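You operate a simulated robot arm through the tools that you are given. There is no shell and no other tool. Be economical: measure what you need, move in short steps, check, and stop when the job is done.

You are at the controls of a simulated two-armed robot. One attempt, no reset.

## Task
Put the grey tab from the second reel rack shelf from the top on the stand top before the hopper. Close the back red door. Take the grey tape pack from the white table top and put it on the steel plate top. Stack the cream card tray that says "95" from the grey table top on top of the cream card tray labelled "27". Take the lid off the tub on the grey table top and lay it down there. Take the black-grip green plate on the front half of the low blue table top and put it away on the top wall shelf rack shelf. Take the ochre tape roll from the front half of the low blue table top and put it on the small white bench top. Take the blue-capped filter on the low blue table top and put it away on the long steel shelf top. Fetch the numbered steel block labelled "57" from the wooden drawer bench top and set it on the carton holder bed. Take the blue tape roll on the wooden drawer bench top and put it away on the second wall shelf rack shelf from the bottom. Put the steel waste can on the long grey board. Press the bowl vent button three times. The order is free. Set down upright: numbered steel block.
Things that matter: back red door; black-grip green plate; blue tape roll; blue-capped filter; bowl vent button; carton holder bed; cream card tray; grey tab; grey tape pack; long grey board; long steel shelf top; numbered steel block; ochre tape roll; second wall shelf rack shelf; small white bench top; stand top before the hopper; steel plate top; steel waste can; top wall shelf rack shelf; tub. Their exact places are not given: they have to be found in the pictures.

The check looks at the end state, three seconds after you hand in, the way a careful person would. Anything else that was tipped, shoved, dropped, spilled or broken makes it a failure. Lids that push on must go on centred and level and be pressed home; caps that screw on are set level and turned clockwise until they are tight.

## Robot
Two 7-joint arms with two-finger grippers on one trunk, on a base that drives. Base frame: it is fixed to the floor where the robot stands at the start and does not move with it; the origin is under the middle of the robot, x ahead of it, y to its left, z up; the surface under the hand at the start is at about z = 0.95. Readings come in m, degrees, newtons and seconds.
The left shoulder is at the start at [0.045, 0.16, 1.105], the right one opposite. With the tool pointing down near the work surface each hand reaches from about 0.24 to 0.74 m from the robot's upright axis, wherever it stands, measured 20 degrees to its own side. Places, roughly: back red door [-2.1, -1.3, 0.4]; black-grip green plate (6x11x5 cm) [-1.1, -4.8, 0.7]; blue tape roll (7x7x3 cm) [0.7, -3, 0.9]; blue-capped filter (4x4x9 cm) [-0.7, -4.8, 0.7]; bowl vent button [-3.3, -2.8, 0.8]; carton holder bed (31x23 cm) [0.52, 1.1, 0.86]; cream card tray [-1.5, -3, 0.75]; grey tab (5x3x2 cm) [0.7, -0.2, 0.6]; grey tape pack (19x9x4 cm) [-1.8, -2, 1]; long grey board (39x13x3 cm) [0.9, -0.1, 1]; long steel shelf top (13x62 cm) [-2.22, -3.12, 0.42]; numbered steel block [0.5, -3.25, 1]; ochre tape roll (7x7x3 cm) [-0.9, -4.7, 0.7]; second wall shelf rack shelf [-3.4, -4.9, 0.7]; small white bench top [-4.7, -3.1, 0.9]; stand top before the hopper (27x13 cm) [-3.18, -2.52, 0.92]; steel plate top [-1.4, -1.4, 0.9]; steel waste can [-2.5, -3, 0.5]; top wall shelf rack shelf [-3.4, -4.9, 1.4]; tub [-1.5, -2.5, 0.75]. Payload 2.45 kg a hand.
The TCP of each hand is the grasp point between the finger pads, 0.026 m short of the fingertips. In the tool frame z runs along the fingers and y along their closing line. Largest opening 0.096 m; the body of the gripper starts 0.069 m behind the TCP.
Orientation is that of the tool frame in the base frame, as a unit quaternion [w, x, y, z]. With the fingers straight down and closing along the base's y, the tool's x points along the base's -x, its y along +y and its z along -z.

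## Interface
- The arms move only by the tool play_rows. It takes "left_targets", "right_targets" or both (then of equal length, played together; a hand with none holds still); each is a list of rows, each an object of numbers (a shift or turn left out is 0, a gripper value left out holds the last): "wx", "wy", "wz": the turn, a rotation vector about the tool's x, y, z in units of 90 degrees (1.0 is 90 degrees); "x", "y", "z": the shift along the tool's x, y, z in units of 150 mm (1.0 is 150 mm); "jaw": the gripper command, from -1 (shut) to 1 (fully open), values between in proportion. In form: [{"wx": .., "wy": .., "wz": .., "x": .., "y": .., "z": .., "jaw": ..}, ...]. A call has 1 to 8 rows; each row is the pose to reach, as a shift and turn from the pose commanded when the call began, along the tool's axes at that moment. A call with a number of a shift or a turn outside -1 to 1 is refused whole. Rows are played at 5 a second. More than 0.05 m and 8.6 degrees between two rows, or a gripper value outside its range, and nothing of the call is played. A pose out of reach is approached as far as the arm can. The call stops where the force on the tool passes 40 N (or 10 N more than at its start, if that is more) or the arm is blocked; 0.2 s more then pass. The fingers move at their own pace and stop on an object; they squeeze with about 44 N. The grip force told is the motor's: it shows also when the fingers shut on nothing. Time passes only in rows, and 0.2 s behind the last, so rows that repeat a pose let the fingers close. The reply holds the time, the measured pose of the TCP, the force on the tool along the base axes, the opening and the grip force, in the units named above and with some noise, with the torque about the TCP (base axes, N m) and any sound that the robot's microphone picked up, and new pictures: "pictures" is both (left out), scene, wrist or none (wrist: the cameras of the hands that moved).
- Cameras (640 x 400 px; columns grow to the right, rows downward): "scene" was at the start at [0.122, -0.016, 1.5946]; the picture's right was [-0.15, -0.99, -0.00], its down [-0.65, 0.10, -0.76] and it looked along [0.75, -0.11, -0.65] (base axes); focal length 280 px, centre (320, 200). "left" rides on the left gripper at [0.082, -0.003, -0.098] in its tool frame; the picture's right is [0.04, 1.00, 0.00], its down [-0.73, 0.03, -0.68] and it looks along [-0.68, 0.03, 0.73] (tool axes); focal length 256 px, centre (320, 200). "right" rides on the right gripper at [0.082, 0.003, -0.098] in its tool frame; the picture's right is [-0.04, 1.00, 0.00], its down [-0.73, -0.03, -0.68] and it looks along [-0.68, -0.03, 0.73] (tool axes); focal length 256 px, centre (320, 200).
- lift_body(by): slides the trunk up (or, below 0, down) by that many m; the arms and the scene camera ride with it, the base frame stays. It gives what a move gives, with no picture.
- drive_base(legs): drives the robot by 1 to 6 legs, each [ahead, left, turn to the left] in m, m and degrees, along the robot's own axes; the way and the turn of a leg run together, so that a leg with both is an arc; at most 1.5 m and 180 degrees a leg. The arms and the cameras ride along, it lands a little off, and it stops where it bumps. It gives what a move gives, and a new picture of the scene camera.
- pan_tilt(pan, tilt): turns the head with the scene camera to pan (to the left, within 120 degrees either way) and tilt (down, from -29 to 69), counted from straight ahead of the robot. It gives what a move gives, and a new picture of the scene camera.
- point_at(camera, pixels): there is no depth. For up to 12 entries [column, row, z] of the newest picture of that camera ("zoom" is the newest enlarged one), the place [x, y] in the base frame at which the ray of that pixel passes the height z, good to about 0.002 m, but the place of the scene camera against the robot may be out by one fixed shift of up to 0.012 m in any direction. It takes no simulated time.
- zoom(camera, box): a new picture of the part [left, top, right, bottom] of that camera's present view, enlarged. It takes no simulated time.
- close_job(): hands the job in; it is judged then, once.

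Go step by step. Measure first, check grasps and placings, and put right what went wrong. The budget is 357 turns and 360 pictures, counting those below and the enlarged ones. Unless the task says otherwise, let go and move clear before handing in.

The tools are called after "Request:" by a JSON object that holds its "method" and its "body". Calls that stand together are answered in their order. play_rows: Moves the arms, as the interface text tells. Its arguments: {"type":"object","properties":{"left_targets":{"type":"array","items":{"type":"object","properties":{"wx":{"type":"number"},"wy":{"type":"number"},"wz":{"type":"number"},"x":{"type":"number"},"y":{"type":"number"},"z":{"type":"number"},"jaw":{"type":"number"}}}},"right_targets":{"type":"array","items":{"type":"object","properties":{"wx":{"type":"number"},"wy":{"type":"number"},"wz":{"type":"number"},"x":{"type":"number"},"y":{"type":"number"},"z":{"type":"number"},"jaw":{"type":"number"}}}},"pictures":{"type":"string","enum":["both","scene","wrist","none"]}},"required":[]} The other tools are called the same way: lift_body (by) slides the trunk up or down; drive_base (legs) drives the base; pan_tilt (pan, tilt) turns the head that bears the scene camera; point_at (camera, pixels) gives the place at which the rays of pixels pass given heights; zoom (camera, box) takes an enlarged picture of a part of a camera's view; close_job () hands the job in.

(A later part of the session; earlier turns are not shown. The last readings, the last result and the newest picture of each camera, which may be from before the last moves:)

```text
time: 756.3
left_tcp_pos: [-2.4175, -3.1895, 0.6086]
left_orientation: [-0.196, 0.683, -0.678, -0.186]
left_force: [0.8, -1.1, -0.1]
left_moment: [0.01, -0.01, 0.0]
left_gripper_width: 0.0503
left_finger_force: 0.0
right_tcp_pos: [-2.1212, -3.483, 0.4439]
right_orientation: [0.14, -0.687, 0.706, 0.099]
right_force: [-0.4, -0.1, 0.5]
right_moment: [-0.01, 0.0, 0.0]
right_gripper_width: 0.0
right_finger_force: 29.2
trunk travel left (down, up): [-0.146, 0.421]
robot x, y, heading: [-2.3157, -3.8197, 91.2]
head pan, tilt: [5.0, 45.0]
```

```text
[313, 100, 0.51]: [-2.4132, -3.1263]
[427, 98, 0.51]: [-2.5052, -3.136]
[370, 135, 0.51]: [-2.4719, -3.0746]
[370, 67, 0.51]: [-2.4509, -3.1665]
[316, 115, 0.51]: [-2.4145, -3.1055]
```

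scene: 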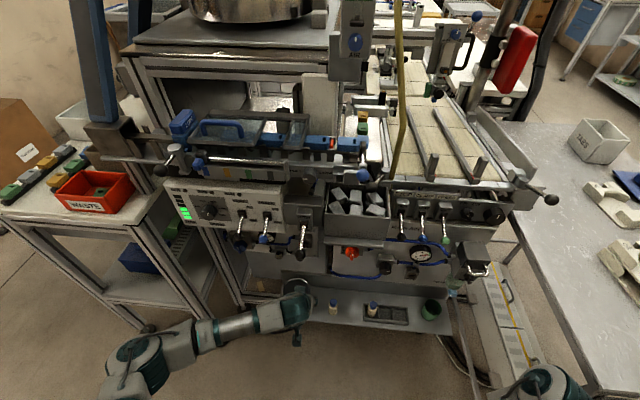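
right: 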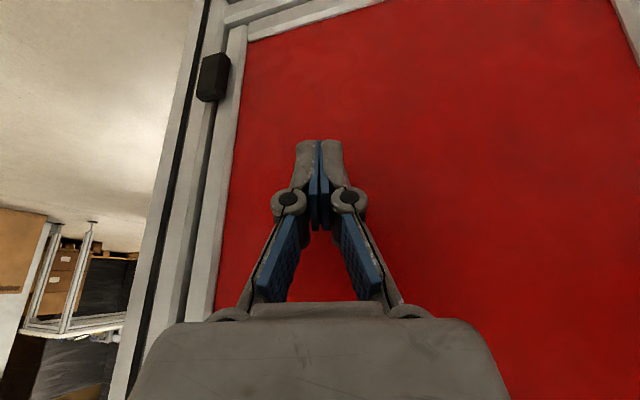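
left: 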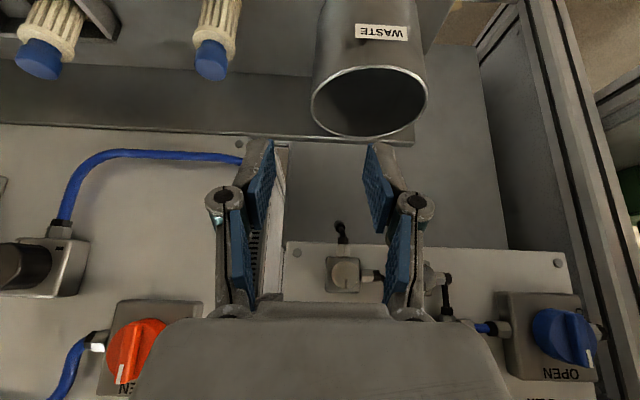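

East wall at x≈-2.4135. I lower the fingers over it and close.

Request:
{"method": "play_rows", "body": {"left_targets": [{"z": 0.15, "y": -0.023}, {"z": 0.3, "x": 0.02, "y": -0.023}, {"z": 0.45, "x": 0.03, "y": -0.023}, {"z": 0.6, "x": 0.05, "y": -0.023}, {"z": 0.72, "x": 0.06, "y": -0.023}, {"z": 0.8, "x": 0.062, "y": -0.023}, {"z": 0.8, "x": 0.062, "y": -0.023}], "pictures": "wrist"}}

```text
time: 757.9
left_tcp_pos: [-2.4123, -3.1387, 0.5025]
left_orientation: [-0.196, 0.684, -0.678, -0.187]
left_force: [0.4, -0.1, -0.1]
left_moment: [0.0, 0.02, 0.02]
left_gripper_width: 0.0505
left_finger_force: 0.0
right_tcp_pos: [-2.1213, -3.4825, 0.4446]
right_orientation: [0.139, -0.687, 0.706, 0.099]
right_force: [0.6, 0.1, 1.1]
right_moment: [0.0, 0.01, 0.01]
right_gripper_width: 0.0
right_finger_force: 28.1
trunk travel left (down, up): [-0.146, 0.421]
robot x, y, heading: [-2.3127, -3.8189, 91.2]
head pan, tilt: [5.0, 45.0]
```

left: 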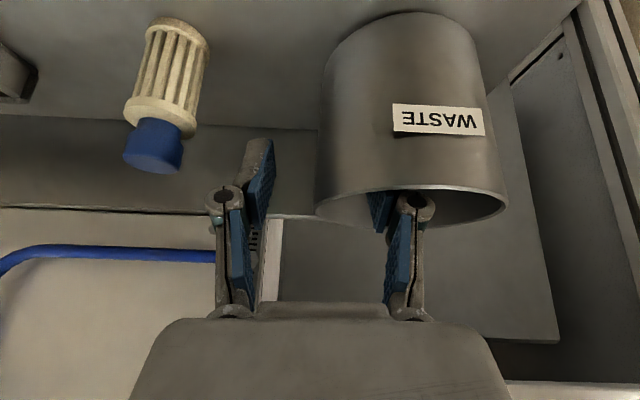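

One finger is inside, one outside. I close and lift.

Request:
{"method": "play_rows", "body": {"left_targets": [{"jaw": -1}, {"jaw": -1}, {"jaw": -1}, {"z": -0.03, "x": -0.02}, {"z": -0.1, "x": -0.06}, {"z": -0.2, "x": -0.12}, {"z": -0.35, "x": -0.2}], "pictures": "both"}}

```text
time: 759.5
left_tcp_pos: [-2.4147, -3.1411, 0.5631]
left_orientation: [-0.195, 0.684, -0.678, -0.187]
left_force: [-1.1, -0.6, -3.4]
left_moment: [0.02, -0.14, 0.03]
left_gripper_width: 0.0071
left_finger_force: 34.7
right_tcp_pos: [-2.122, -3.4816, 0.4439]
right_orientation: [0.139, -0.687, 0.706, 0.099]
right_force: [0.2, 0.3, -0.2]
right_moment: [0.04, -0.02, -0.02]
right_gripper_width: 0.0
right_finger_force: 28.1
trunk travel left (down, up): [-0.146, 0.421]
robot x, y, heading: [-2.3124, -3.8162, 91.0]
head pan, tilt: [5.0, 45.0]
```

scene: 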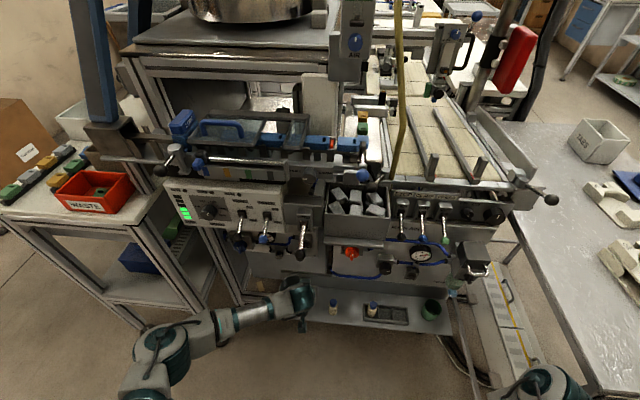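
left: 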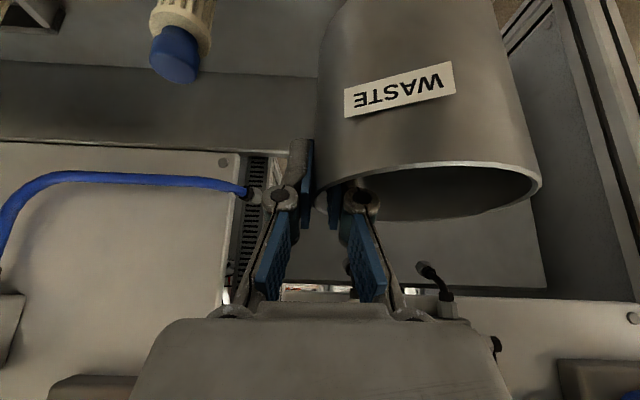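

The can is held by its wall. I withdraw back and up.

Request:
{"method": "play_rows", "body": {"left_targets": [{"z": -0.12}, {"z": -0.25, "x": 0.05}, {"z": -0.4, "x": 0.12}, {"z": -0.55, "x": 0.2}, {"z": -0.7, "x": 0.3}, {"z": -0.85, "x": 0.4}, {"z": -1.0, "x": 0.5}], "pictures": "wrist"}}

Request:
{"method": "drive_base", "body": {"legs": [[-0.15, 0, 0]]}}

Request:
{"method": "lift_body", "body": {"by": 0.4}}

```text
time: 761.1
left_tcp_pos: [-2.4142, -3.2842, 0.6508]
left_orientation: [-0.196, 0.683, -0.678, -0.186]
left_force: [0.2, -0.3, -3.1]
left_moment: [-0.01, -0.15, -0.01]
left_gripper_width: 0.0071
left_finger_force: 34.6
right_tcp_pos: [-2.1212, -3.483, 0.4452]
right_orientation: [0.139, -0.686, 0.707, 0.099]
right_force: [-1.2, -0.1, 0.0]
right_moment: [0.01, -0.04, -0.01]
right_gripper_width: 0.0
right_finger_force: 28.7
trunk travel left (down, up): [-0.146, 0.421]
robot x, y, heading: [-2.3153, -3.8169, 91.2]
head pan, tilt: [5.0, 45.0]
```

left: 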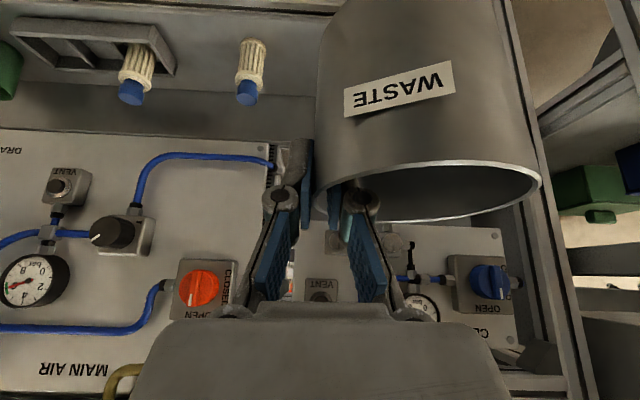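

```text
time: 762.5
left_tcp_pos: [-2.4108, -3.4309, 0.6529]
left_orientation: [-0.197, 0.683, -0.678, -0.187]
left_force: [0.2, -0.1, -3.0]
left_moment: [0.03, -0.14, -0.01]
left_gripper_width: 0.0068
left_finger_force: 34.7
right_tcp_pos: [-2.1173, -3.6311, 0.4441]
right_orientation: [0.141, -0.686, 0.707, 0.1]
right_force: [-0.5, 0.0, -0.1]
right_moment: [0.02, 0.01, -0.03]
right_gripper_width: 0.0
right_finger_force: 28.3
trunk travel left (down, up): [-0.146, 0.421]
robot x, y, heading: [-2.3109, -3.9645, 91.1]
head pan, tilt: [5.0, 45.0]
```

scene: 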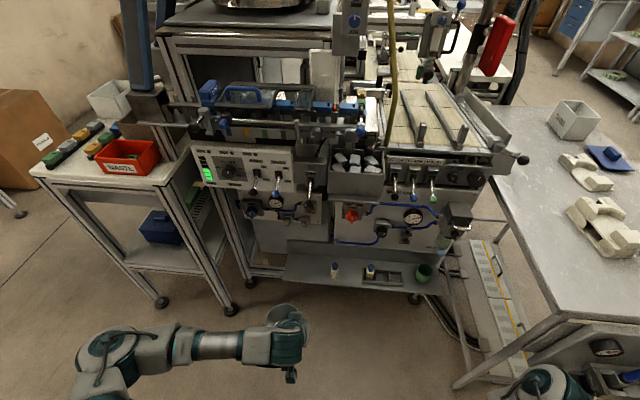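

```text
time: 766.3
left_tcp_pos: [-2.4104, -3.4329, 1.0543]
left_orientation: [-0.198, 0.683, -0.678, -0.188]
left_force: [0.5, -0.4, -3.7]
left_moment: [-0.07, -0.16, -0.01]
left_gripper_width: 0.0067
left_finger_force: 35.0
right_tcp_pos: [-2.117, -3.6327, 0.8462]
right_orientation: [0.141, -0.686, 0.707, 0.101]
right_force: [0.3, -0.7, 0.6]
right_moment: [0.04, -0.02, 0.0]
right_gripper_width: 0.0
right_finger_force: 28.9
trunk travel left (down, up): [-0.546, 0.021]
robot x, y, heading: [-2.3092, -3.9663, 91.1]
head pan, tilt: [5.0, 45.0]
```

Held firmly. I carry the can straight to the reel rack.

Request:
{"method": "drive_base", "body": {"legs": [[0, 0, -91], [1.0, 0, 0], [0.95, 0, 0], [0, 0, 90], [1.5, 0, 0], [1.5, 0, 0]]}}

Request:
{"method": "drive_base", "body": {"legs": [[0.7, 0, 0], [0, 0, -90]]}}

Request:
{"method": "pan_tilt", "body": {"pan": 5, "tilt": 35}}

```text
time: 797.6
left_tcp_pos: [-0.4205, -0.4802, 1.0535]
left_orientation: [0.202, -0.667, 0.694, 0.183]
left_force: [0.4, -0.1, -3.4]
left_moment: [-0.04, -0.15, -0.03]
left_gripper_width: 0.0065
left_finger_force: 34.6
right_tcp_pos: [-0.1376, -0.6926, 0.8463]
right_orientation: [0.143, -0.669, 0.722, 0.099]
right_force: [0.2, 0.4, -0.6]
right_moment: [-0.03, 0.01, 0.01]
right_gripper_width: 0.0003
right_finger_force: 28.5
trunk travel left (down, up): [-0.546, 0.021]
robot x, y, heading: [-0.3503, -1.0161, 88.1]
head pan, tilt: [5.0, 45.0]
```

scene: 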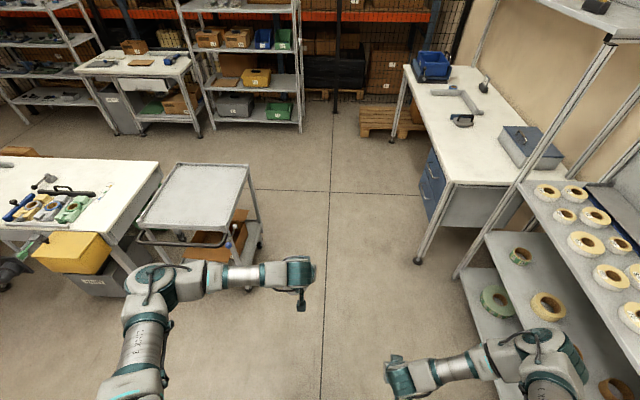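

```text
time: 805.3
left_tcp_pos: [0.2126, -0.25, 1.0553]
left_orientation: [0.274, 0.022, 0.961, -0.013]
left_force: [0.4, 0.3, -3.4]
left_moment: [-0.19, 0.01, 0.0]
left_gripper_width: 0.0067
left_finger_force: 35.0
right_tcp_pos: [-0.0006, -0.5321, 0.8466]
right_orientation: [0.171, 0.04, 0.984, -0.033]
right_force: [-0.1, 0.4, -0.2]
right_moment: [-0.01, 0.0, 0.05]
right_gripper_width: 0.0
right_finger_force: 28.6
trunk travel left (down, up): [-0.546, 0.021]
robot x, y, heading: [-0.3205, -0.3209, -2.4]
head pan, tilt: [5.0, 45.0]
```

scene: 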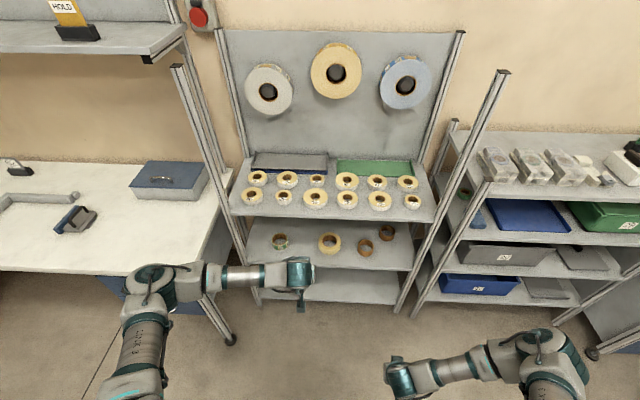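

```text
time: 806.0
left_tcp_pos: [0.2091, -0.2487, 1.0574]
left_orientation: [0.275, 0.022, 0.961, -0.014]
left_force: [-0.1, -0.1, -4.5]
left_moment: [-0.15, 0.02, 0.0]
left_gripper_width: 0.0066
left_finger_force: 34.7
right_tcp_pos: [-0.0029, -0.5318, 0.8473]
right_orientation: [0.174, 0.04, 0.983, -0.033]
right_force: [0.5, 0.6, 0.1]
right_moment: [0.02, 0.02, 0.0]
right_gripper_width: 0.0
right_finger_force: 28.8
trunk travel left (down, up): [-0.546, 0.021]
robot x, y, heading: [-0.3231, -0.3224, -2.0]
head pan, tilt: [5.0, 35.0]
```

scene: 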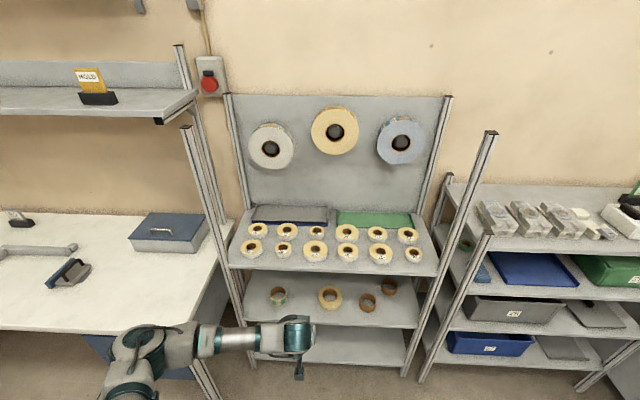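

Request:
{"method": "zoom", "body": {"camera": "scene", "box": [230, 185, 422, 275]}}

Request:
{"method": "zoom", "body": {"camera": "left", "box": [0, 0, 640, 400]}}

Request:
{"method": "point_at", "body": {"camera": "scene", "pixels": [[251, 222, 1.0], [326, 224, 1.0], [328, 207, 1.0], [257, 206, 1.0], [290, 215, 1.0], [285, 237, 0.98], [236, 265, 0.93], [430, 275, 0.93]]}}

```text
3.33 times, centred on (326, 230) of scene
```

zoom: 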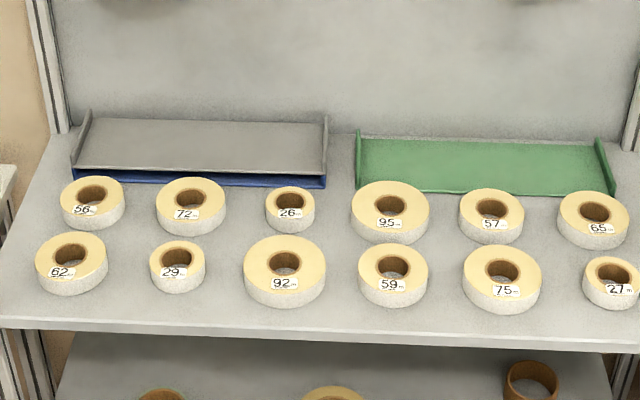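

```text
1.00 times, centred on (320, 200) of left (not enlarged: the box is as wide or as high as the picture)
```

zoom: 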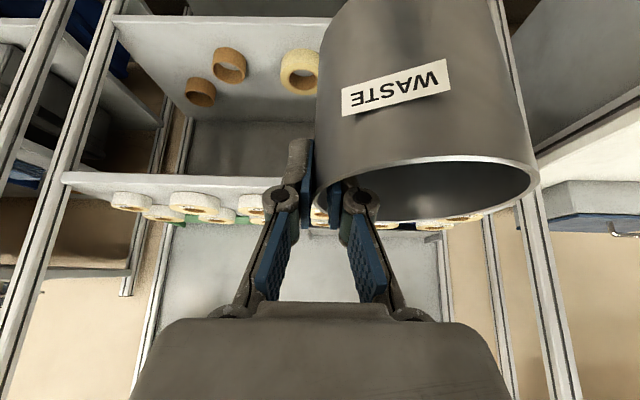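

```text
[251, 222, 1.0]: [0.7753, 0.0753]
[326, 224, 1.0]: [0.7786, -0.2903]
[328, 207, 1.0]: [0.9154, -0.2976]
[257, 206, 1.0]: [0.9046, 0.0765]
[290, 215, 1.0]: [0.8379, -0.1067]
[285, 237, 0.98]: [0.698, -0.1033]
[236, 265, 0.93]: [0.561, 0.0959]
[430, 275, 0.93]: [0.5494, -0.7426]
```

The board spans x 0.78–0.90, y 0.075…-0.29. The can centre sits 5 cm left of my grip, so TCP must reach about (0.826,-0.153). I raise the hand and drive in.

Request:
{"method": "play_rows", "body": {"left_targets": [{"z": -0.12, "x": -0.07}, {"z": -0.25, "x": -0.15}, {"z": -0.38, "x": -0.23}, {"z": -0.5, "x": -0.3, "y": 0.1}, {"z": -0.62, "x": -0.38, "y": 0.25}, {"z": -0.74, "x": -0.45, "y": 0.4}, {"z": -0.74, "x": -0.45, "y": 0.55}, {"z": -0.74, "x": -0.45, "y": 0.64}], "pictures": "none"}}

Request:
{"method": "drive_base", "body": {"legs": [[0.44, 0, 2]]}}

Request:
{"method": "zoom", "body": {"camera": "left", "box": [0, 0, 640, 400]}}

```text
time: 807.8
left_tcp_pos: [0.2114, -0.1489, 1.1861]
left_orientation: [0.275, 0.022, 0.961, -0.014]
left_force: [-1.2, 0.3, -2.6]
left_moment: [-0.15, 0.04, 0.02]
left_gripper_width: 0.0067
left_finger_force: 35.1
right_tcp_pos: [-0.0034, -0.5301, 0.8482]
right_orientation: [0.174, 0.041, 0.983, -0.034]
right_force: [-0.4, -0.3, -0.5]
right_moment: [0.01, -0.01, 0.03]
right_gripper_width: 0.0
right_finger_force: 28.7
trunk travel left (down, up): [-0.546, 0.021]
robot x, y, heading: [-0.3245, -0.3209, -2.2]
head pan, tilt: [5.0, 35.0]
```

```text
time: 810.4
left_tcp_pos: [0.6411, -0.1433, 1.1853]
left_orientation: [0.275, 0.008, 0.961, -0.011]
left_force: [0.4, -0.1, -3.6]
left_moment: [-0.15, 0.03, 0.02]
left_gripper_width: 0.0068
left_finger_force: 34.7
right_tcp_pos: [0.4382, -0.5297, 0.8482]
right_orientation: [0.173, 0.026, 0.984, -0.03]
right_force: [-0.2, 1.0, 0.2]
right_moment: [-0.02, -0.02, -0.01]
right_gripper_width: 0.0003
right_finger_force: 28.4
trunk travel left (down, up): [-0.546, 0.021]
robot x, y, heading: [0.1118, -0.3276, -0.5]
head pan, tilt: [5.0, 35.0]
```

scene: 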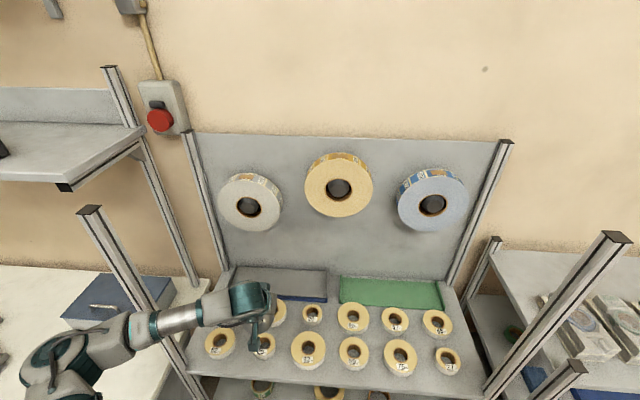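

```text
1.00 times, centred on (320, 200) of left (not enlarged: the box is as wide or as high as the picture)
```

zoom: 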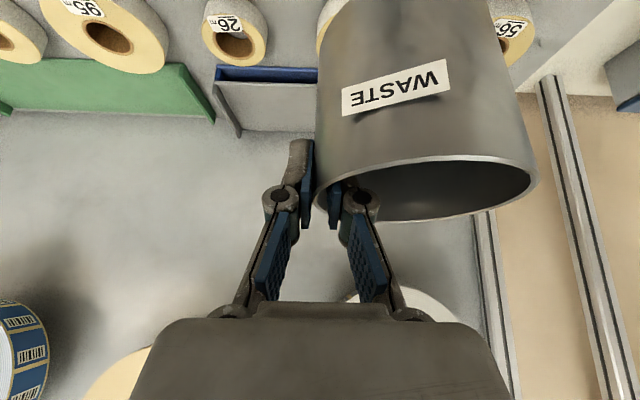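

Request:
{"method": "play_rows", "body": {"left_targets": [{"z": 0.1, "x": -0.16}, {"z": 0.2, "x": -0.32, "y": -0.03}, {"z": 0.3, "x": -0.48, "y": -0.06}, {"z": 0.4, "x": -0.64, "y": -0.06}, {"z": 0.5, "x": -0.8, "y": -0.06}, {"z": 0.6, "x": -0.94, "y": -0.06}, {"z": 0.64, "x": -1.0, "y": -0.06}, {"z": 0.64, "x": -1.0, "y": -0.06}], "pictures": "both"}}

Request:
{"method": "zoom", "body": {"camera": "scene", "box": [200, 200, 392, 320]}}

```text
time: 812.2
left_tcp_pos: [0.8185, -0.1576, 1.1847]
left_orientation: [0.277, 0.008, 0.961, -0.01]
left_force: [0.1, 0.3, -3.3]
left_moment: [-0.14, 0.01, -0.02]
left_gripper_width: 0.0067
left_finger_force: 34.8
right_tcp_pos: [0.4355, -0.531, 0.849]
right_orientation: [0.174, 0.027, 0.984, -0.03]
right_force: [-0.3, -0.7, -0.2]
right_moment: [0.07, 0.01, 0.01]
right_gripper_width: 0.0
right_finger_force: 28.6
trunk travel left (down, up): [-0.546, 0.021]
robot x, y, heading: [0.115, -0.3303, -0.5]
head pan, tilt: [5.0, 35.0]
```

scene: 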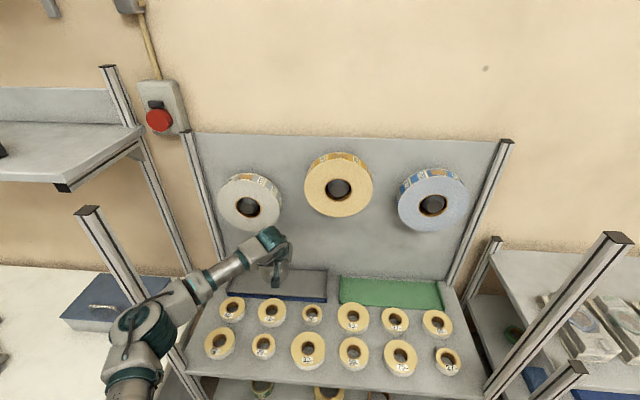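
left: 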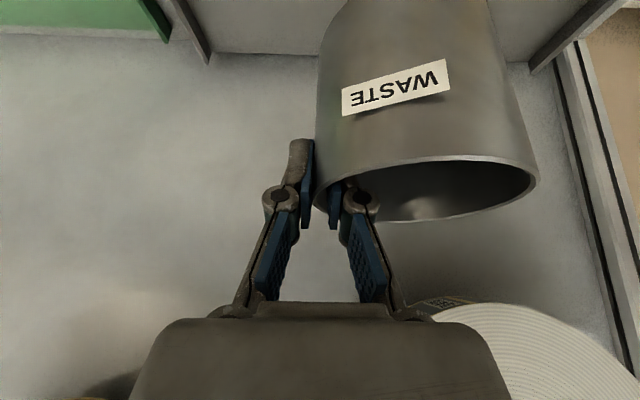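

```text
3.33 times, centred on (296, 260) of scene
```

zoom: 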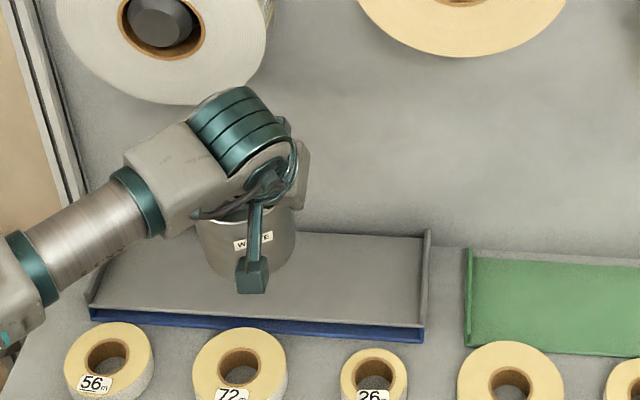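

Request:
{"method": "point_at", "body": {"camera": "left", "pixels": [[260, 56, 1.0], [260, 56, 0.98], [540, 64, 1.0], [212, 60, 1.0], [165, 42, 0.98]]}}

Request:
{"method": "point_at", "body": {"camera": "scene", "pixels": [[315, 271, 1.0], [315, 271, 0.98], [315, 296, 1.0], [315, 296, 0.98], [326, 300, 0.98], [228, 293, 0.98], [246, 266, 0.98]]}}

```text
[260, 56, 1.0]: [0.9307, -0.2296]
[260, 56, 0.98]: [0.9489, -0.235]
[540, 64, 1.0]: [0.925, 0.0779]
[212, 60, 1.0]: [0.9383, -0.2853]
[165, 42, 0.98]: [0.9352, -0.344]
```

```text
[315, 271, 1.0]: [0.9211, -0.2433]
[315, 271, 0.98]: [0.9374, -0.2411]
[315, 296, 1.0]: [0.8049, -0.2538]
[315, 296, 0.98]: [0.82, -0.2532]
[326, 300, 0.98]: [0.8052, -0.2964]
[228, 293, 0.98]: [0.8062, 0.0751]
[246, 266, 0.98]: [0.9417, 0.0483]
```

The board's depth range is x≈0.80–0.93, so I creep 3 cm further and lower to contact.

Request:
{"method": "drive_base", "body": {"legs": [[0.035, 0, 0]]}}

Request:
{"method": "play_rows", "body": {"left_targets": [{"z": 0.1, "x": 0.063}, {"z": 0.2, "x": 0.126}, {"z": 0.3, "x": 0.19}, {"z": 0.36, "x": 0.227}, {"z": 0.41, "x": 0.258}, {"z": 0.46, "x": 0.29}, {"z": 0.5, "x": 0.315}, {"z": 0.54, "x": 0.34}], "pictures": "none"}}

Request:
{"method": "zoom", "body": {"camera": "scene", "box": [200, 200, 392, 320]}}

```text
time: 813.1
left_tcp_pos: [0.8454, -0.1573, 1.192]
left_orientation: [0.281, 0.009, 0.96, -0.011]
left_force: [-0.3, 0.2, -3.5]
left_moment: [-0.16, 0.07, -0.02]
left_gripper_width: 0.0068
left_finger_force: 34.3
right_tcp_pos: [0.4657, -0.5327, 0.8512]
right_orientation: [0.178, 0.027, 0.983, -0.031]
right_force: [-0.5, 0.0, -0.9]
right_moment: [0.02, -0.06, -0.01]
right_gripper_width: 0.0
right_finger_force: 28.7
trunk travel left (down, up): [-0.546, 0.021]
robot x, y, heading: [0.147, -0.3299, -0.4]
head pan, tilt: [5.0, 35.0]
```

scene: 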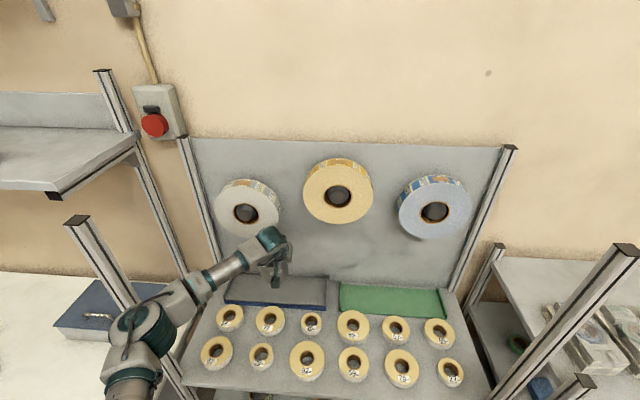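

```text
time: 814.9
left_tcp_pos: [0.8493, -0.1591, 1.0926]
left_orientation: [0.279, 0.008, 0.96, -0.009]
left_force: [0.2, -0.5, -3.0]
left_moment: [-0.15, 0.03, -0.03]
left_gripper_width: 0.0071
left_finger_force: 35.3
right_tcp_pos: [0.4692, -0.5314, 0.85]
right_orientation: [0.176, 0.027, 0.984, -0.031]
right_force: [-0.4, 0.5, -1.3]
right_moment: [-0.01, -0.01, 0.03]
right_gripper_width: 0.0
right_finger_force: 28.1
trunk travel left (down, up): [-0.546, 0.021]
robot x, y, heading: [0.1457, -0.3311, -0.6]
head pan, tilt: [5.0, 35.0]
```

```text
3.33 times, centred on (296, 260) of scene
```

zoom: 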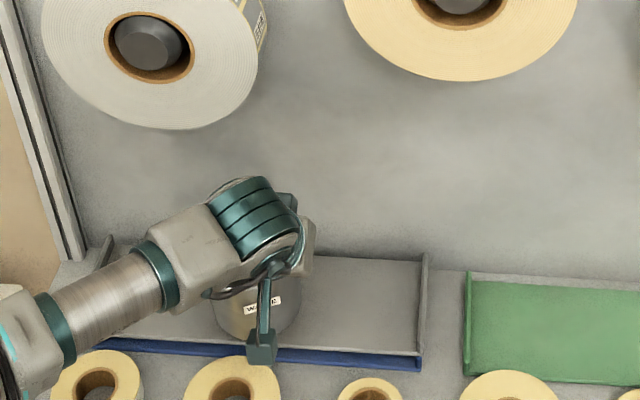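

Request:
{"method": "play_rows", "body": {"left_targets": [{"z": 0.03, "x": 0.02}, {"z": 0.06, "x": 0.04}, {"z": 0.09, "x": 0.06}, {"z": 0.12, "x": 0.08}, {"z": 0.15, "x": 0.1}, {"z": 0.18, "x": 0.12}, {"z": 0.21, "x": 0.14}, {"z": 0.24, "x": 0.16}], "pictures": "wrist"}}

```text
time: 816.4
left_tcp_pos: [0.8533, -0.1637, 1.0696]
left_orientation: [0.287, 0.01, 0.958, -0.015]
left_force: [-5.5, -2.2, 20.8]
left_moment: [0.48, 1.2, 0.25]
left_gripper_width: 0.0076
left_finger_force: 36.1
right_tcp_pos: [0.4681, -0.5332, 0.8513]
right_orientation: [0.176, 0.027, 0.984, -0.03]
right_force: [0.9, -0.3, -0.6]
right_moment: [0.0, 0.01, -0.02]
right_gripper_width: 0.0001
right_finger_force: 28.9
trunk travel left (down, up): [-0.546, 0.021]
robot x, y, heading: [0.1452, -0.3292, -0.6]
head pan, tilt: [5.0, 35.0]
stopped in row 7 (left hand): the force on the tool passed its limit at 42 N (the readings are from after the stop); the commanded pose is now the measured one
```

left: 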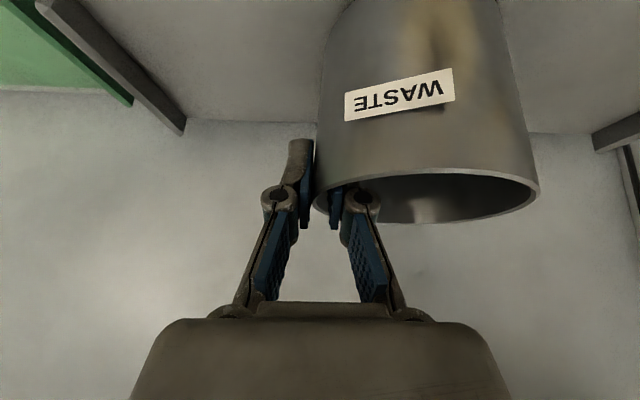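

Contact, can on the board. I open slightly, let it settle, and lift the fingers straight out.

Request:
{"method": "play_rows", "body": {"left_targets": [{"jaw": -0.5}, {"jaw": -0.4}, {"jaw": -0.4}, {"z": -0.1, "x": -0.063}, {"z": -0.2, "x": -0.126}, {"z": -0.35, "x": -0.22}, {"z": -0.5, "x": -0.315}, {"z": -0.7, "x": -0.4}], "pictures": "wrist"}}

Request:
{"method": "drive_base", "body": {"legs": [[-0.3, 0, 0]]}}

Request:
{"method": "zoom", "body": {"camera": "scene", "box": [200, 180, 392, 300]}}

```text
time: 818.2
left_tcp_pos: [0.8454, -0.157, 1.1859]
left_orientation: [0.287, 0.009, 0.958, -0.014]
left_force: [-0.7, -0.3, -0.8]
left_moment: [0.03, -0.01, 0.01]
left_gripper_width: 0.0286
left_finger_force: 0.0
right_tcp_pos: [0.4665, -0.5315, 0.8507]
right_orientation: [0.176, 0.027, 0.984, -0.031]
right_force: [0.0, -1.0, 0.8]
right_moment: [0.02, 0.02, 0.0]
right_gripper_width: 0.0001
right_finger_force: 28.9
trunk travel left (down, up): [-0.546, 0.021]
robot x, y, heading: [0.1511, -0.326, -0.4]
head pan, tilt: [5.0, 35.0]
```

left: 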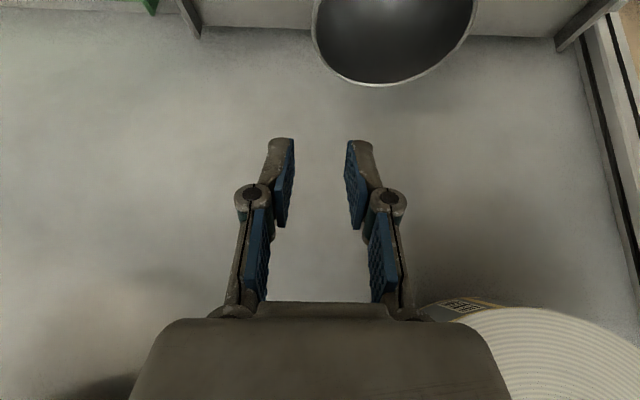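

```text
time: 820.3
left_tcp_pos: [0.551, -0.1583, 1.1847]
left_orientation: [0.286, 0.011, 0.958, -0.015]
left_force: [-0.1, -0.5, -0.5]
left_moment: [0.01, 0.04, -0.01]
left_gripper_width: 0.0287
left_finger_force: 0.1
right_tcp_pos: [0.1687, -0.5315, 0.8502]
right_orientation: [0.175, 0.03, 0.984, -0.031]
right_force: [-0.4, 0.2, -0.3]
right_moment: [0.03, 0.0, -0.02]
right_gripper_width: 0.0
right_finger_force: 28.4
trunk travel left (down, up): [-0.546, 0.021]
robot x, y, heading: [-0.1495, -0.3281, -0.8]
head pan, tilt: [5.0, 35.0]
```

scene: 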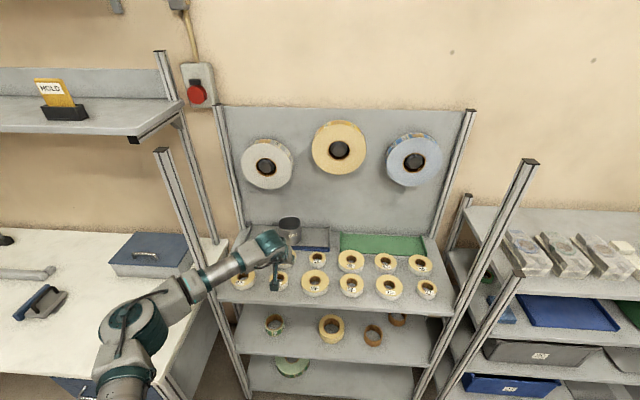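

```text
3.33 times, centred on (296, 240) of scene
```

zoom: 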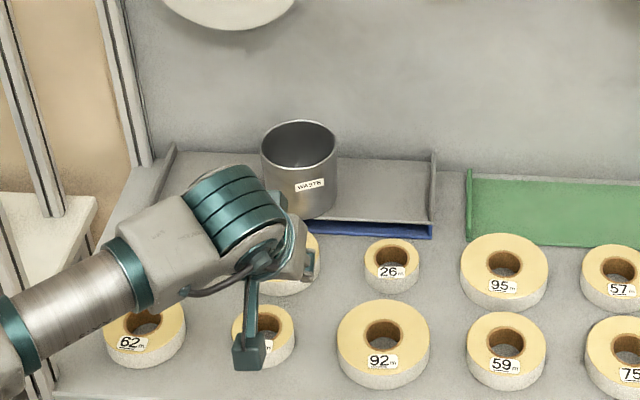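

The can stands on the board; I move off further and check it with an unobstructed view.

Request:
{"method": "drive_base", "body": {"legs": [[-0.2, 0, 0], [0, 0, 40]]}}

Request:
{"method": "pan_tilt", "body": {"pan": -35, "tilt": 30}}

Request:
{"method": "zoom", "body": {"camera": "scene", "box": [250, 160, 410, 260]}}

```text
time: 823.7
left_tcp_pos: [0.0822, 0.2456, 1.1887]
left_orientation: [0.275, -0.311, 0.906, 0.083]
left_force: [0.3, -0.5, 0.3]
left_moment: [0.02, 0.03, 0.0]
left_gripper_width: 0.0289
left_finger_force: 0.1
right_tcp_pos: [0.0246, -0.2843, 0.8523]
right_orientation: [0.178, -0.302, 0.936, 0.032]
right_force: [0.7, 0.1, -0.2]
right_moment: [-0.01, 0.01, 0.01]
right_gripper_width: 0.0
right_finger_force: 27.9
trunk travel left (down, up): [-0.546, 0.021]
robot x, y, heading: [-0.3544, -0.3234, 38.5]
head pan, tilt: [5.0, 35.0]
```

scene: 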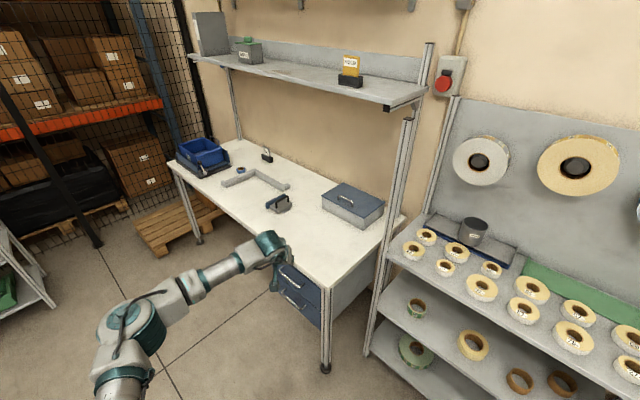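

```text
time: 824.8
left_tcp_pos: [0.0784, 0.2441, 1.1921]
left_orientation: [0.277, -0.31, 0.906, 0.083]
left_force: [0.6, 0.2, 0.8]
left_moment: [-0.01, -0.02, 0.0]
left_gripper_width: 0.0289
left_finger_force: 0.2
right_tcp_pos: [0.0219, -0.2842, 0.8532]
right_orientation: [0.18, -0.303, 0.935, 0.031]
right_force: [-0.4, 0.5, -0.4]
right_moment: [0.04, 0.01, 0.02]
right_gripper_width: 0.0
right_finger_force: 28.5
trunk travel left (down, up): [-0.546, 0.021]
robot x, y, heading: [-0.351, -0.3253, 38.4]
head pan, tilt: [-35.0, 30.0]
```

scene: 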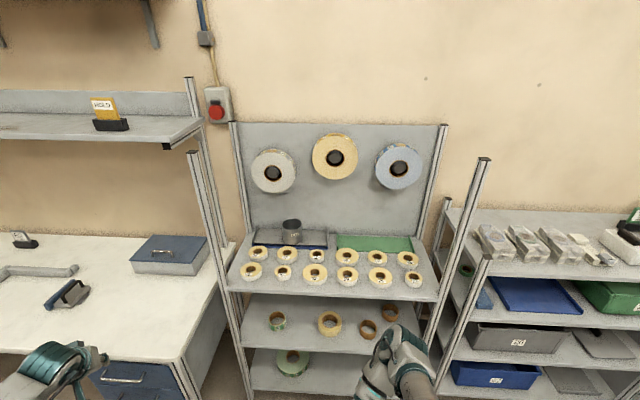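

```text
4.00 times, centred on (330, 210) of scene
```

zoom: 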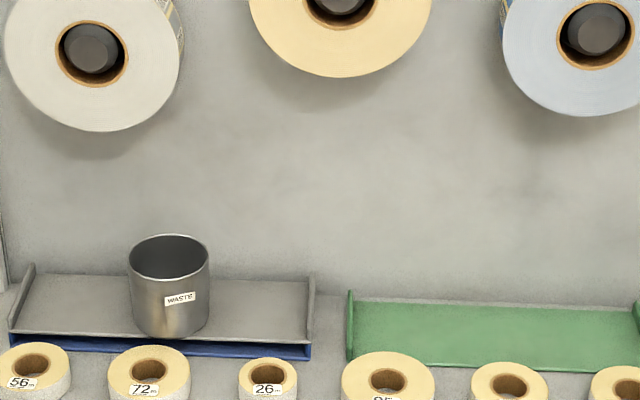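

The can stands upright on the board. Now the last item, block 57: I raise and straighten the right hand and drive to the drawer bench.

Request:
{"method": "play_rows", "body": {"right_targets": [{"wy": 0.04, "z": -0.15, "x": -0.05, "jaw": 1}, {"wy": 0.08, "z": -0.3, "x": -0.1}, {"wy": 0.12, "z": -0.45, "x": -0.16}, {"wy": 0.16, "z": -0.6, "x": -0.22}, {"wy": 0.2, "z": -0.75, "x": -0.28}, {"wy": 0.23, "z": -0.9, "x": -0.34}, {"wy": 0.23, "z": -1.0, "x": -0.37}], "pictures": "none"}}

Request:
{"method": "play_rows", "body": {"right_targets": [{"z": -0.2, "x": -0.1}, {"z": -0.4, "x": -0.25}, {"z": -0.6, "x": -0.4}, {"z": -0.7, "x": -0.55}, {"z": -0.8, "x": -0.7}], "pictures": "none"}}

Request:
{"method": "drive_base", "body": {"legs": [[0, 0, -128.4], [1.45, 0, 0], [1.4, 0, 0], [0, 0, 90], [0.3, 0, 0]]}}

Request:
{"method": "pan_tilt", "body": {"pan": -5, "tilt": 50}}

```text
time: 826.4
left_tcp_pos: [0.0792, 0.2446, 1.1909]
left_orientation: [0.276, -0.312, 0.905, 0.083]
left_force: [-1.1, -0.6, -0.6]
left_moment: [0.03, 0.02, 0.03]
left_gripper_width: 0.0289
left_finger_force: 0.1
right_tcp_pos: [0.015, -0.2782, 1.0136]
right_orientation: [0.008, -0.303, 0.953, -0.024]
right_force: [-0.2, -0.6, 0.4]
right_moment: [-0.03, 0.0, 0.0]
right_gripper_width: 0.0959
right_finger_force: 0.2
trunk travel left (down, up): [-0.546, 0.021]
robot x, y, heading: [-0.3489, -0.3264, 38.3]
head pan, tilt: [-35.0, 30.0]
```

```text
time: 827.6
left_tcp_pos: [0.0807, 0.245, 1.1912]
left_orientation: [0.277, -0.311, 0.905, 0.083]
left_force: [0.1, -0.3, 0.2]
left_moment: [0.0, 0.0, 0.0]
left_gripper_width: 0.029
left_finger_force: 0.0
right_tcp_pos: [0.0977, -0.211, 1.1329]
right_orientation: [0.008, -0.304, 0.952, -0.023]
right_force: [-0.3, 0.2, -0.2]
right_moment: [0.02, 0.01, -0.01]
right_gripper_width: 0.096
right_finger_force: 0.0
trunk travel left (down, up): [-0.546, 0.021]
robot x, y, heading: [-0.3469, -0.3245, 38.6]
head pan, tilt: [-35.0, 30.0]
```

```text
time: 852.3
left_tcp_pos: [0.698, -3.011, 1.192]
left_orientation: [0.29, -0.001, 0.957, -0.011]
left_force: [-0.3, 0.7, 0.8]
left_moment: [0.01, 0.03, 0.0]
left_gripper_width: 0.0288
left_finger_force: 0.1
right_tcp_pos: [0.4329, -3.3838, 1.1341]
right_orientation: [0.001, 0.021, 0.999, -0.025]
right_force: [0.0, -0.1, 0.2]
right_moment: [-0.01, -0.03, 0.0]
right_gripper_width: 0.0959
right_finger_force: 0.1
trunk travel left (down, up): [-0.546, 0.021]
robot x, y, heading: [0.0101, -3.2, 0.7]
head pan, tilt: [-35.0, 30.0]
```

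scene: 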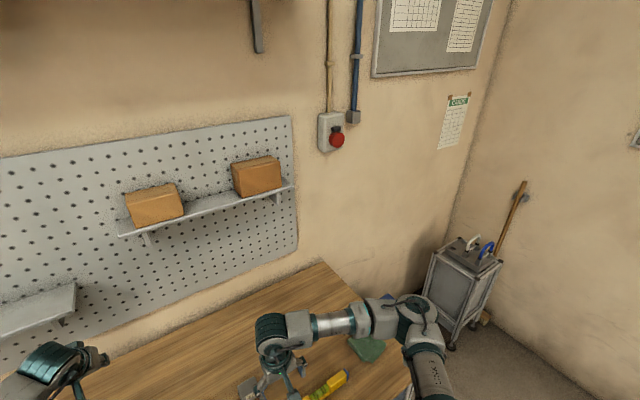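

```text
time: 853.3
left_tcp_pos: [0.6961, -3.0117, 1.1931]
left_orientation: [0.291, -0.002, 0.957, -0.011]
left_force: [0.1, -0.4, 0.0]
left_moment: [0.01, -0.02, -0.03]
left_gripper_width: 0.0287
left_finger_force: 0.0
right_tcp_pos: [0.432, -3.3831, 1.1335]
right_orientation: [0.001, 0.021, 0.999, -0.025]
right_force: [-0.2, 0.1, -0.7]
right_moment: [0.01, -0.05, -0.02]
right_gripper_width: 0.0961
right_finger_force: 0.1
trunk travel left (down, up): [-0.546, 0.021]
robot x, y, heading: [0.0133, -3.1984, 1.0]
head pan, tilt: [-5.0, 50.0]
```

scene: 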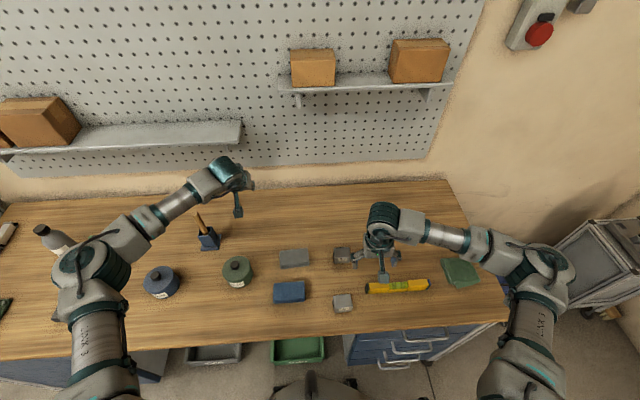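

Request:
{"method": "zoom", "body": {"camera": "right", "box": [0, 0, 640, 400]}}

Request:
{"method": "point_at", "body": {"camera": "scene", "pixels": [[342, 251, 0.92], [334, 265, 0.87], [350, 265, 0.87]]}}

```text
1.00 times, centred on (320, 200) of right (not enlarged: the box is as wide or as high as the picture)
```

zoom: 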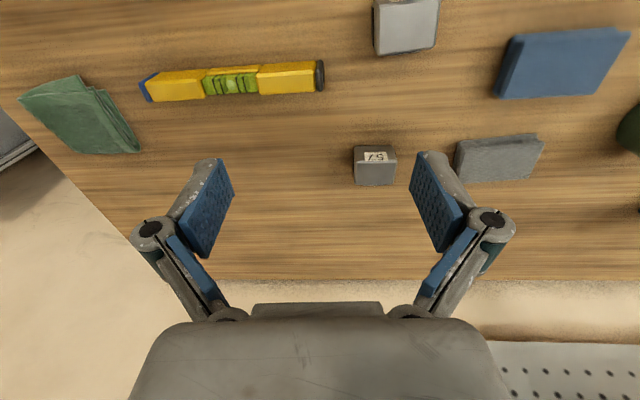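

```text
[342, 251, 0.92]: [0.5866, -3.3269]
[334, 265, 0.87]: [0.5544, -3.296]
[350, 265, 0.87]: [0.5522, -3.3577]
```

Request:
{"method": "point_at", "body": {"camera": "zoom", "pixels": [[354, 184, 0.92], [396, 184, 0.92], [354, 164, 0.92], [397, 164, 0.92], [354, 147, 0.87], [396, 147, 0.87], [375, 174, 0.92]]}}

```text
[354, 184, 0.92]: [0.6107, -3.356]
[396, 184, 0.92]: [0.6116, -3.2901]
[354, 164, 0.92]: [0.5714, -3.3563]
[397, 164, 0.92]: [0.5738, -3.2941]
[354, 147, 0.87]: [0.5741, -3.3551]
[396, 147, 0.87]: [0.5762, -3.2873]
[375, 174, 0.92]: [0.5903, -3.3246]
```

Block 57: y −3.356…−3.291, x 0.572…0.612, height 5 cm. I move over it and descend.

Request:
{"method": "play_rows", "body": {"right_targets": [{"x": -0.2, "y": 0.1, "z": 0.1}, {"x": -0.4, "y": 0.2, "z": 0.2}, {"x": -0.6, "y": 0.3, "z": 0.3}, {"x": -0.8, "y": 0.4, "z": 0.4}, {"x": -1.0, "y": 0.4, "z": 0.5}, {"x": -1.0, "y": 0.4, "z": 0.65}, {"x": -1.0, "y": 0.4, "z": 0.8}], "pictures": "wrist"}}

```text
time: 854.9
left_tcp_pos: [0.6975, -3.0117, 1.1926]
left_orientation: [0.29, -0.001, 0.957, -0.011]
left_force: [0.4, -0.4, -0.2]
left_moment: [0.03, 0.02, 0.0]
left_gripper_width: 0.0288
left_finger_force: 0.0
right_tcp_pos: [0.587, -3.3368, 1.0118]
right_orientation: [0.002, 0.022, 0.999, -0.026]
right_force: [-0.7, 0.6, 0.0]
right_moment: [0.01, 0.0, 0.01]
right_gripper_width: 0.0959
right_finger_force: 0.0
trunk travel left (down, up): [-0.546, 0.021]
robot x, y, heading: [0.0143, -3.198, 1.0]
head pan, tilt: [-5.0, 50.0]
```

right: 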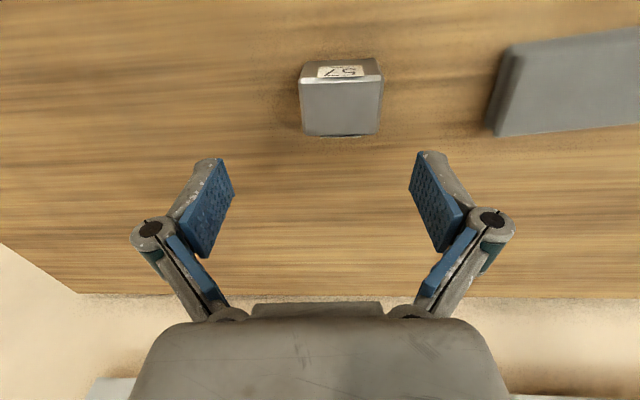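

Request:
{"method": "point_at", "body": {"camera": "right", "pixels": [[302, 83, 0.915], [382, 80, 0.915], [303, 133, 0.915], [379, 133, 0.915], [302, 62, 0.87], [378, 59, 0.87]]}}

```text
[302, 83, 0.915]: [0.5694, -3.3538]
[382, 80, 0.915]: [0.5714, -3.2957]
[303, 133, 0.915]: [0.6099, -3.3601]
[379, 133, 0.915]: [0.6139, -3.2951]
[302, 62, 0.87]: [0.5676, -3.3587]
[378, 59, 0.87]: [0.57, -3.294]
```

Request:
{"method": "play_rows", "body": {"right_targets": [{"y": 0.072, "x": -0.03, "z": 0.2}, {"y": 0.072, "x": -0.03, "z": 0.4}, {"y": 0.072, "x": -0.03, "z": 0.58}, {"y": 0.072, "x": -0.03, "z": 0.7}, {"y": 0.072, "x": -0.03, "z": 0.73}, {"y": 0.072, "x": -0.03, "z": 0.73, "jaw": -1}, {"y": 0.072, "x": -0.03, "z": 0.73}, {"y": 0.072, "x": -0.03, "z": 0.73}], "pictures": "wrist"}}

Request:
{"method": "play_rows", "body": {"right_targets": [{"z": -0.1}, {"z": -0.3}, {"z": -0.55}, {"z": -0.8}, {"z": -1.0}], "pictures": "both"}}

```text
time: 856.7
left_tcp_pos: [0.6956, -3.0093, 1.1935]
left_orientation: [0.29, -0.002, 0.957, -0.012]
left_force: [0.4, -0.8, -0.3]
left_moment: [0.03, -0.01, -0.02]
left_gripper_width: 0.0288
left_finger_force: 0.0
right_tcp_pos: [0.5913, -3.3284, 0.9051]
right_orientation: [0.002, 0.021, 0.999, -0.024]
right_force: [3.0, 5.6, 18.9]
right_moment: [0.8, 0.28, -0.15]
right_gripper_width: 0.0596
right_finger_force: 43.7
trunk travel left (down, up): [-0.546, 0.021]
robot x, y, heading: [0.0088, -3.2037, 1.0]
head pan, tilt: [-5.0, 50.0]
```

right: 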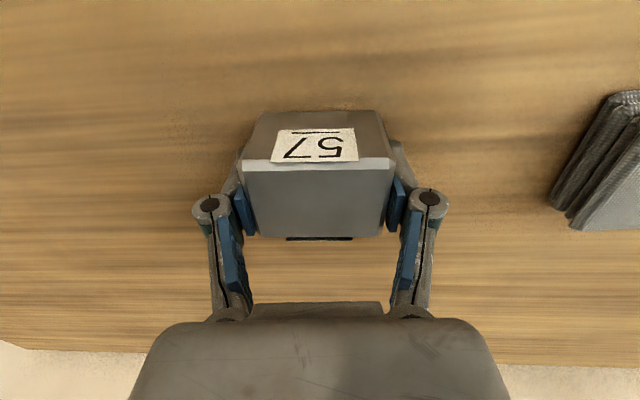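

```text
time: 857.9
left_tcp_pos: [0.6962, -3.0106, 1.1927]
left_orientation: [0.29, -0.001, 0.957, -0.011]
left_force: [-0.6, -0.2, -0.2]
left_moment: [0.04, -0.01, 0.05]
left_gripper_width: 0.0288
left_finger_force: 0.0
right_tcp_pos: [0.5916, -3.3229, 1.053]
right_orientation: [0.001, 0.021, 0.999, -0.026]
right_force: [0.6, 0.6, -3.5]
right_moment: [-0.01, -0.05, -0.01]
right_gripper_width: 0.0595
right_finger_force: 43.6
trunk travel left (down, up): [-0.546, 0.021]
robot x, y, heading: [0.0144, -3.2011, 0.9]
head pan, tilt: [-5.0, 50.0]
```

scene: 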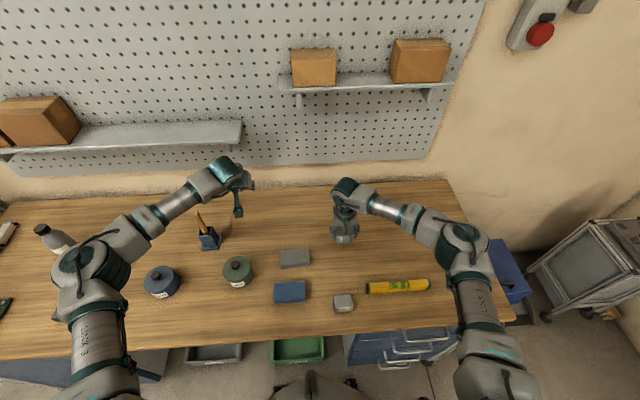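
right: 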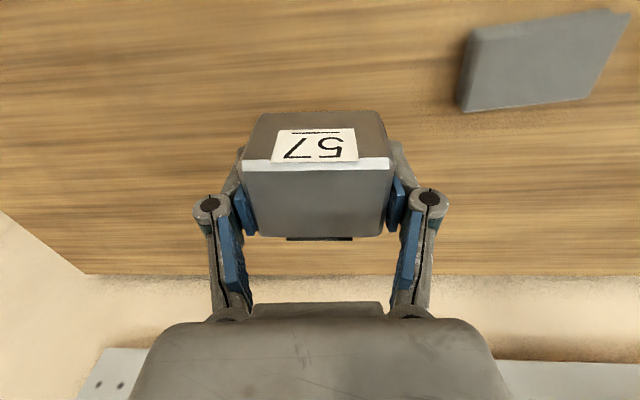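

Block 57 is held. I drive it north to the white table with the carton holder.

Request:
{"method": "drive_base", "body": {"legs": [[-0.4, 0, 0], [0, 0, 89], [1.5, 0, 0], [1.5, 0, 0], [1.4, 0, 0], [0, 0, -90]]}}

Request:
{"method": "pan_tilt", "body": {"pan": -10, "tilt": 45}}

```text
time: 888.5
left_tcp_pos: [0.1783, 1.3906, 1.1931]
left_orientation: [0.291, -0.024, 0.957, -0.003]
left_force: [0.7, 0.6, 0.8]
left_moment: [0.0, 0.01, -0.02]
left_gripper_width: 0.0288
left_finger_force: 0.0
right_tcp_pos: [0.0877, 1.0719, 1.0522]
right_orientation: [0.003, -0.001, 1.0, -0.026]
right_force: [-0.6, -0.2, -3.1]
right_moment: [0.0, -0.05, 0.0]
right_gripper_width: 0.0597
right_finger_force: 43.8
trunk travel left (down, up): [-0.546, 0.021]
robot x, y, heading: [-0.4985, 1.1717, 3.5]
head pan, tilt: [-5.0, 50.0]
```

scene: 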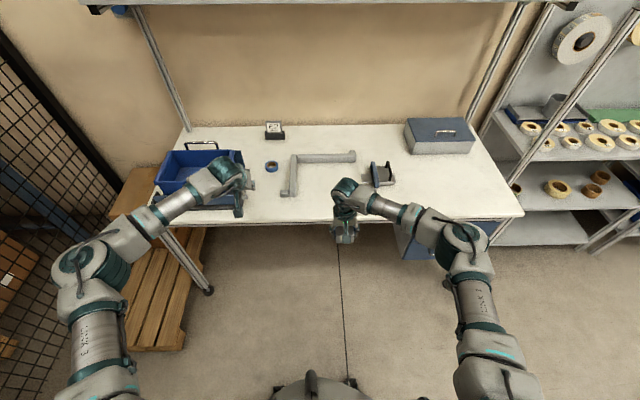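

```text
time: 889.1
left_tcp_pos: [0.1744, 1.3894, 1.1958]
left_orientation: [0.292, -0.023, 0.956, -0.005]
left_force: [-0.1, -0.9, 0.1]
left_moment: [0.02, 0.01, -0.01]
left_gripper_width: 0.0289
left_finger_force: 0.2
right_tcp_pos: [0.084, 1.0718, 1.0545]
right_orientation: [0.003, -0.001, 1.0, -0.025]
right_force: [0.3, 0.2, -3.4]
right_moment: [-0.02, -0.04, 0.01]
right_gripper_width: 0.0597
right_finger_force: 43.7
trunk travel left (down, up): [-0.546, 0.021]
robot x, y, heading: [-0.4949, 1.172, 3.4]
head pan, tilt: [-10.0, 45.0]
```

scene: 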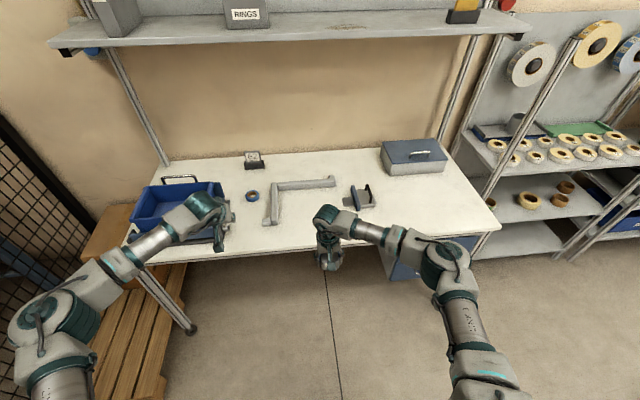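

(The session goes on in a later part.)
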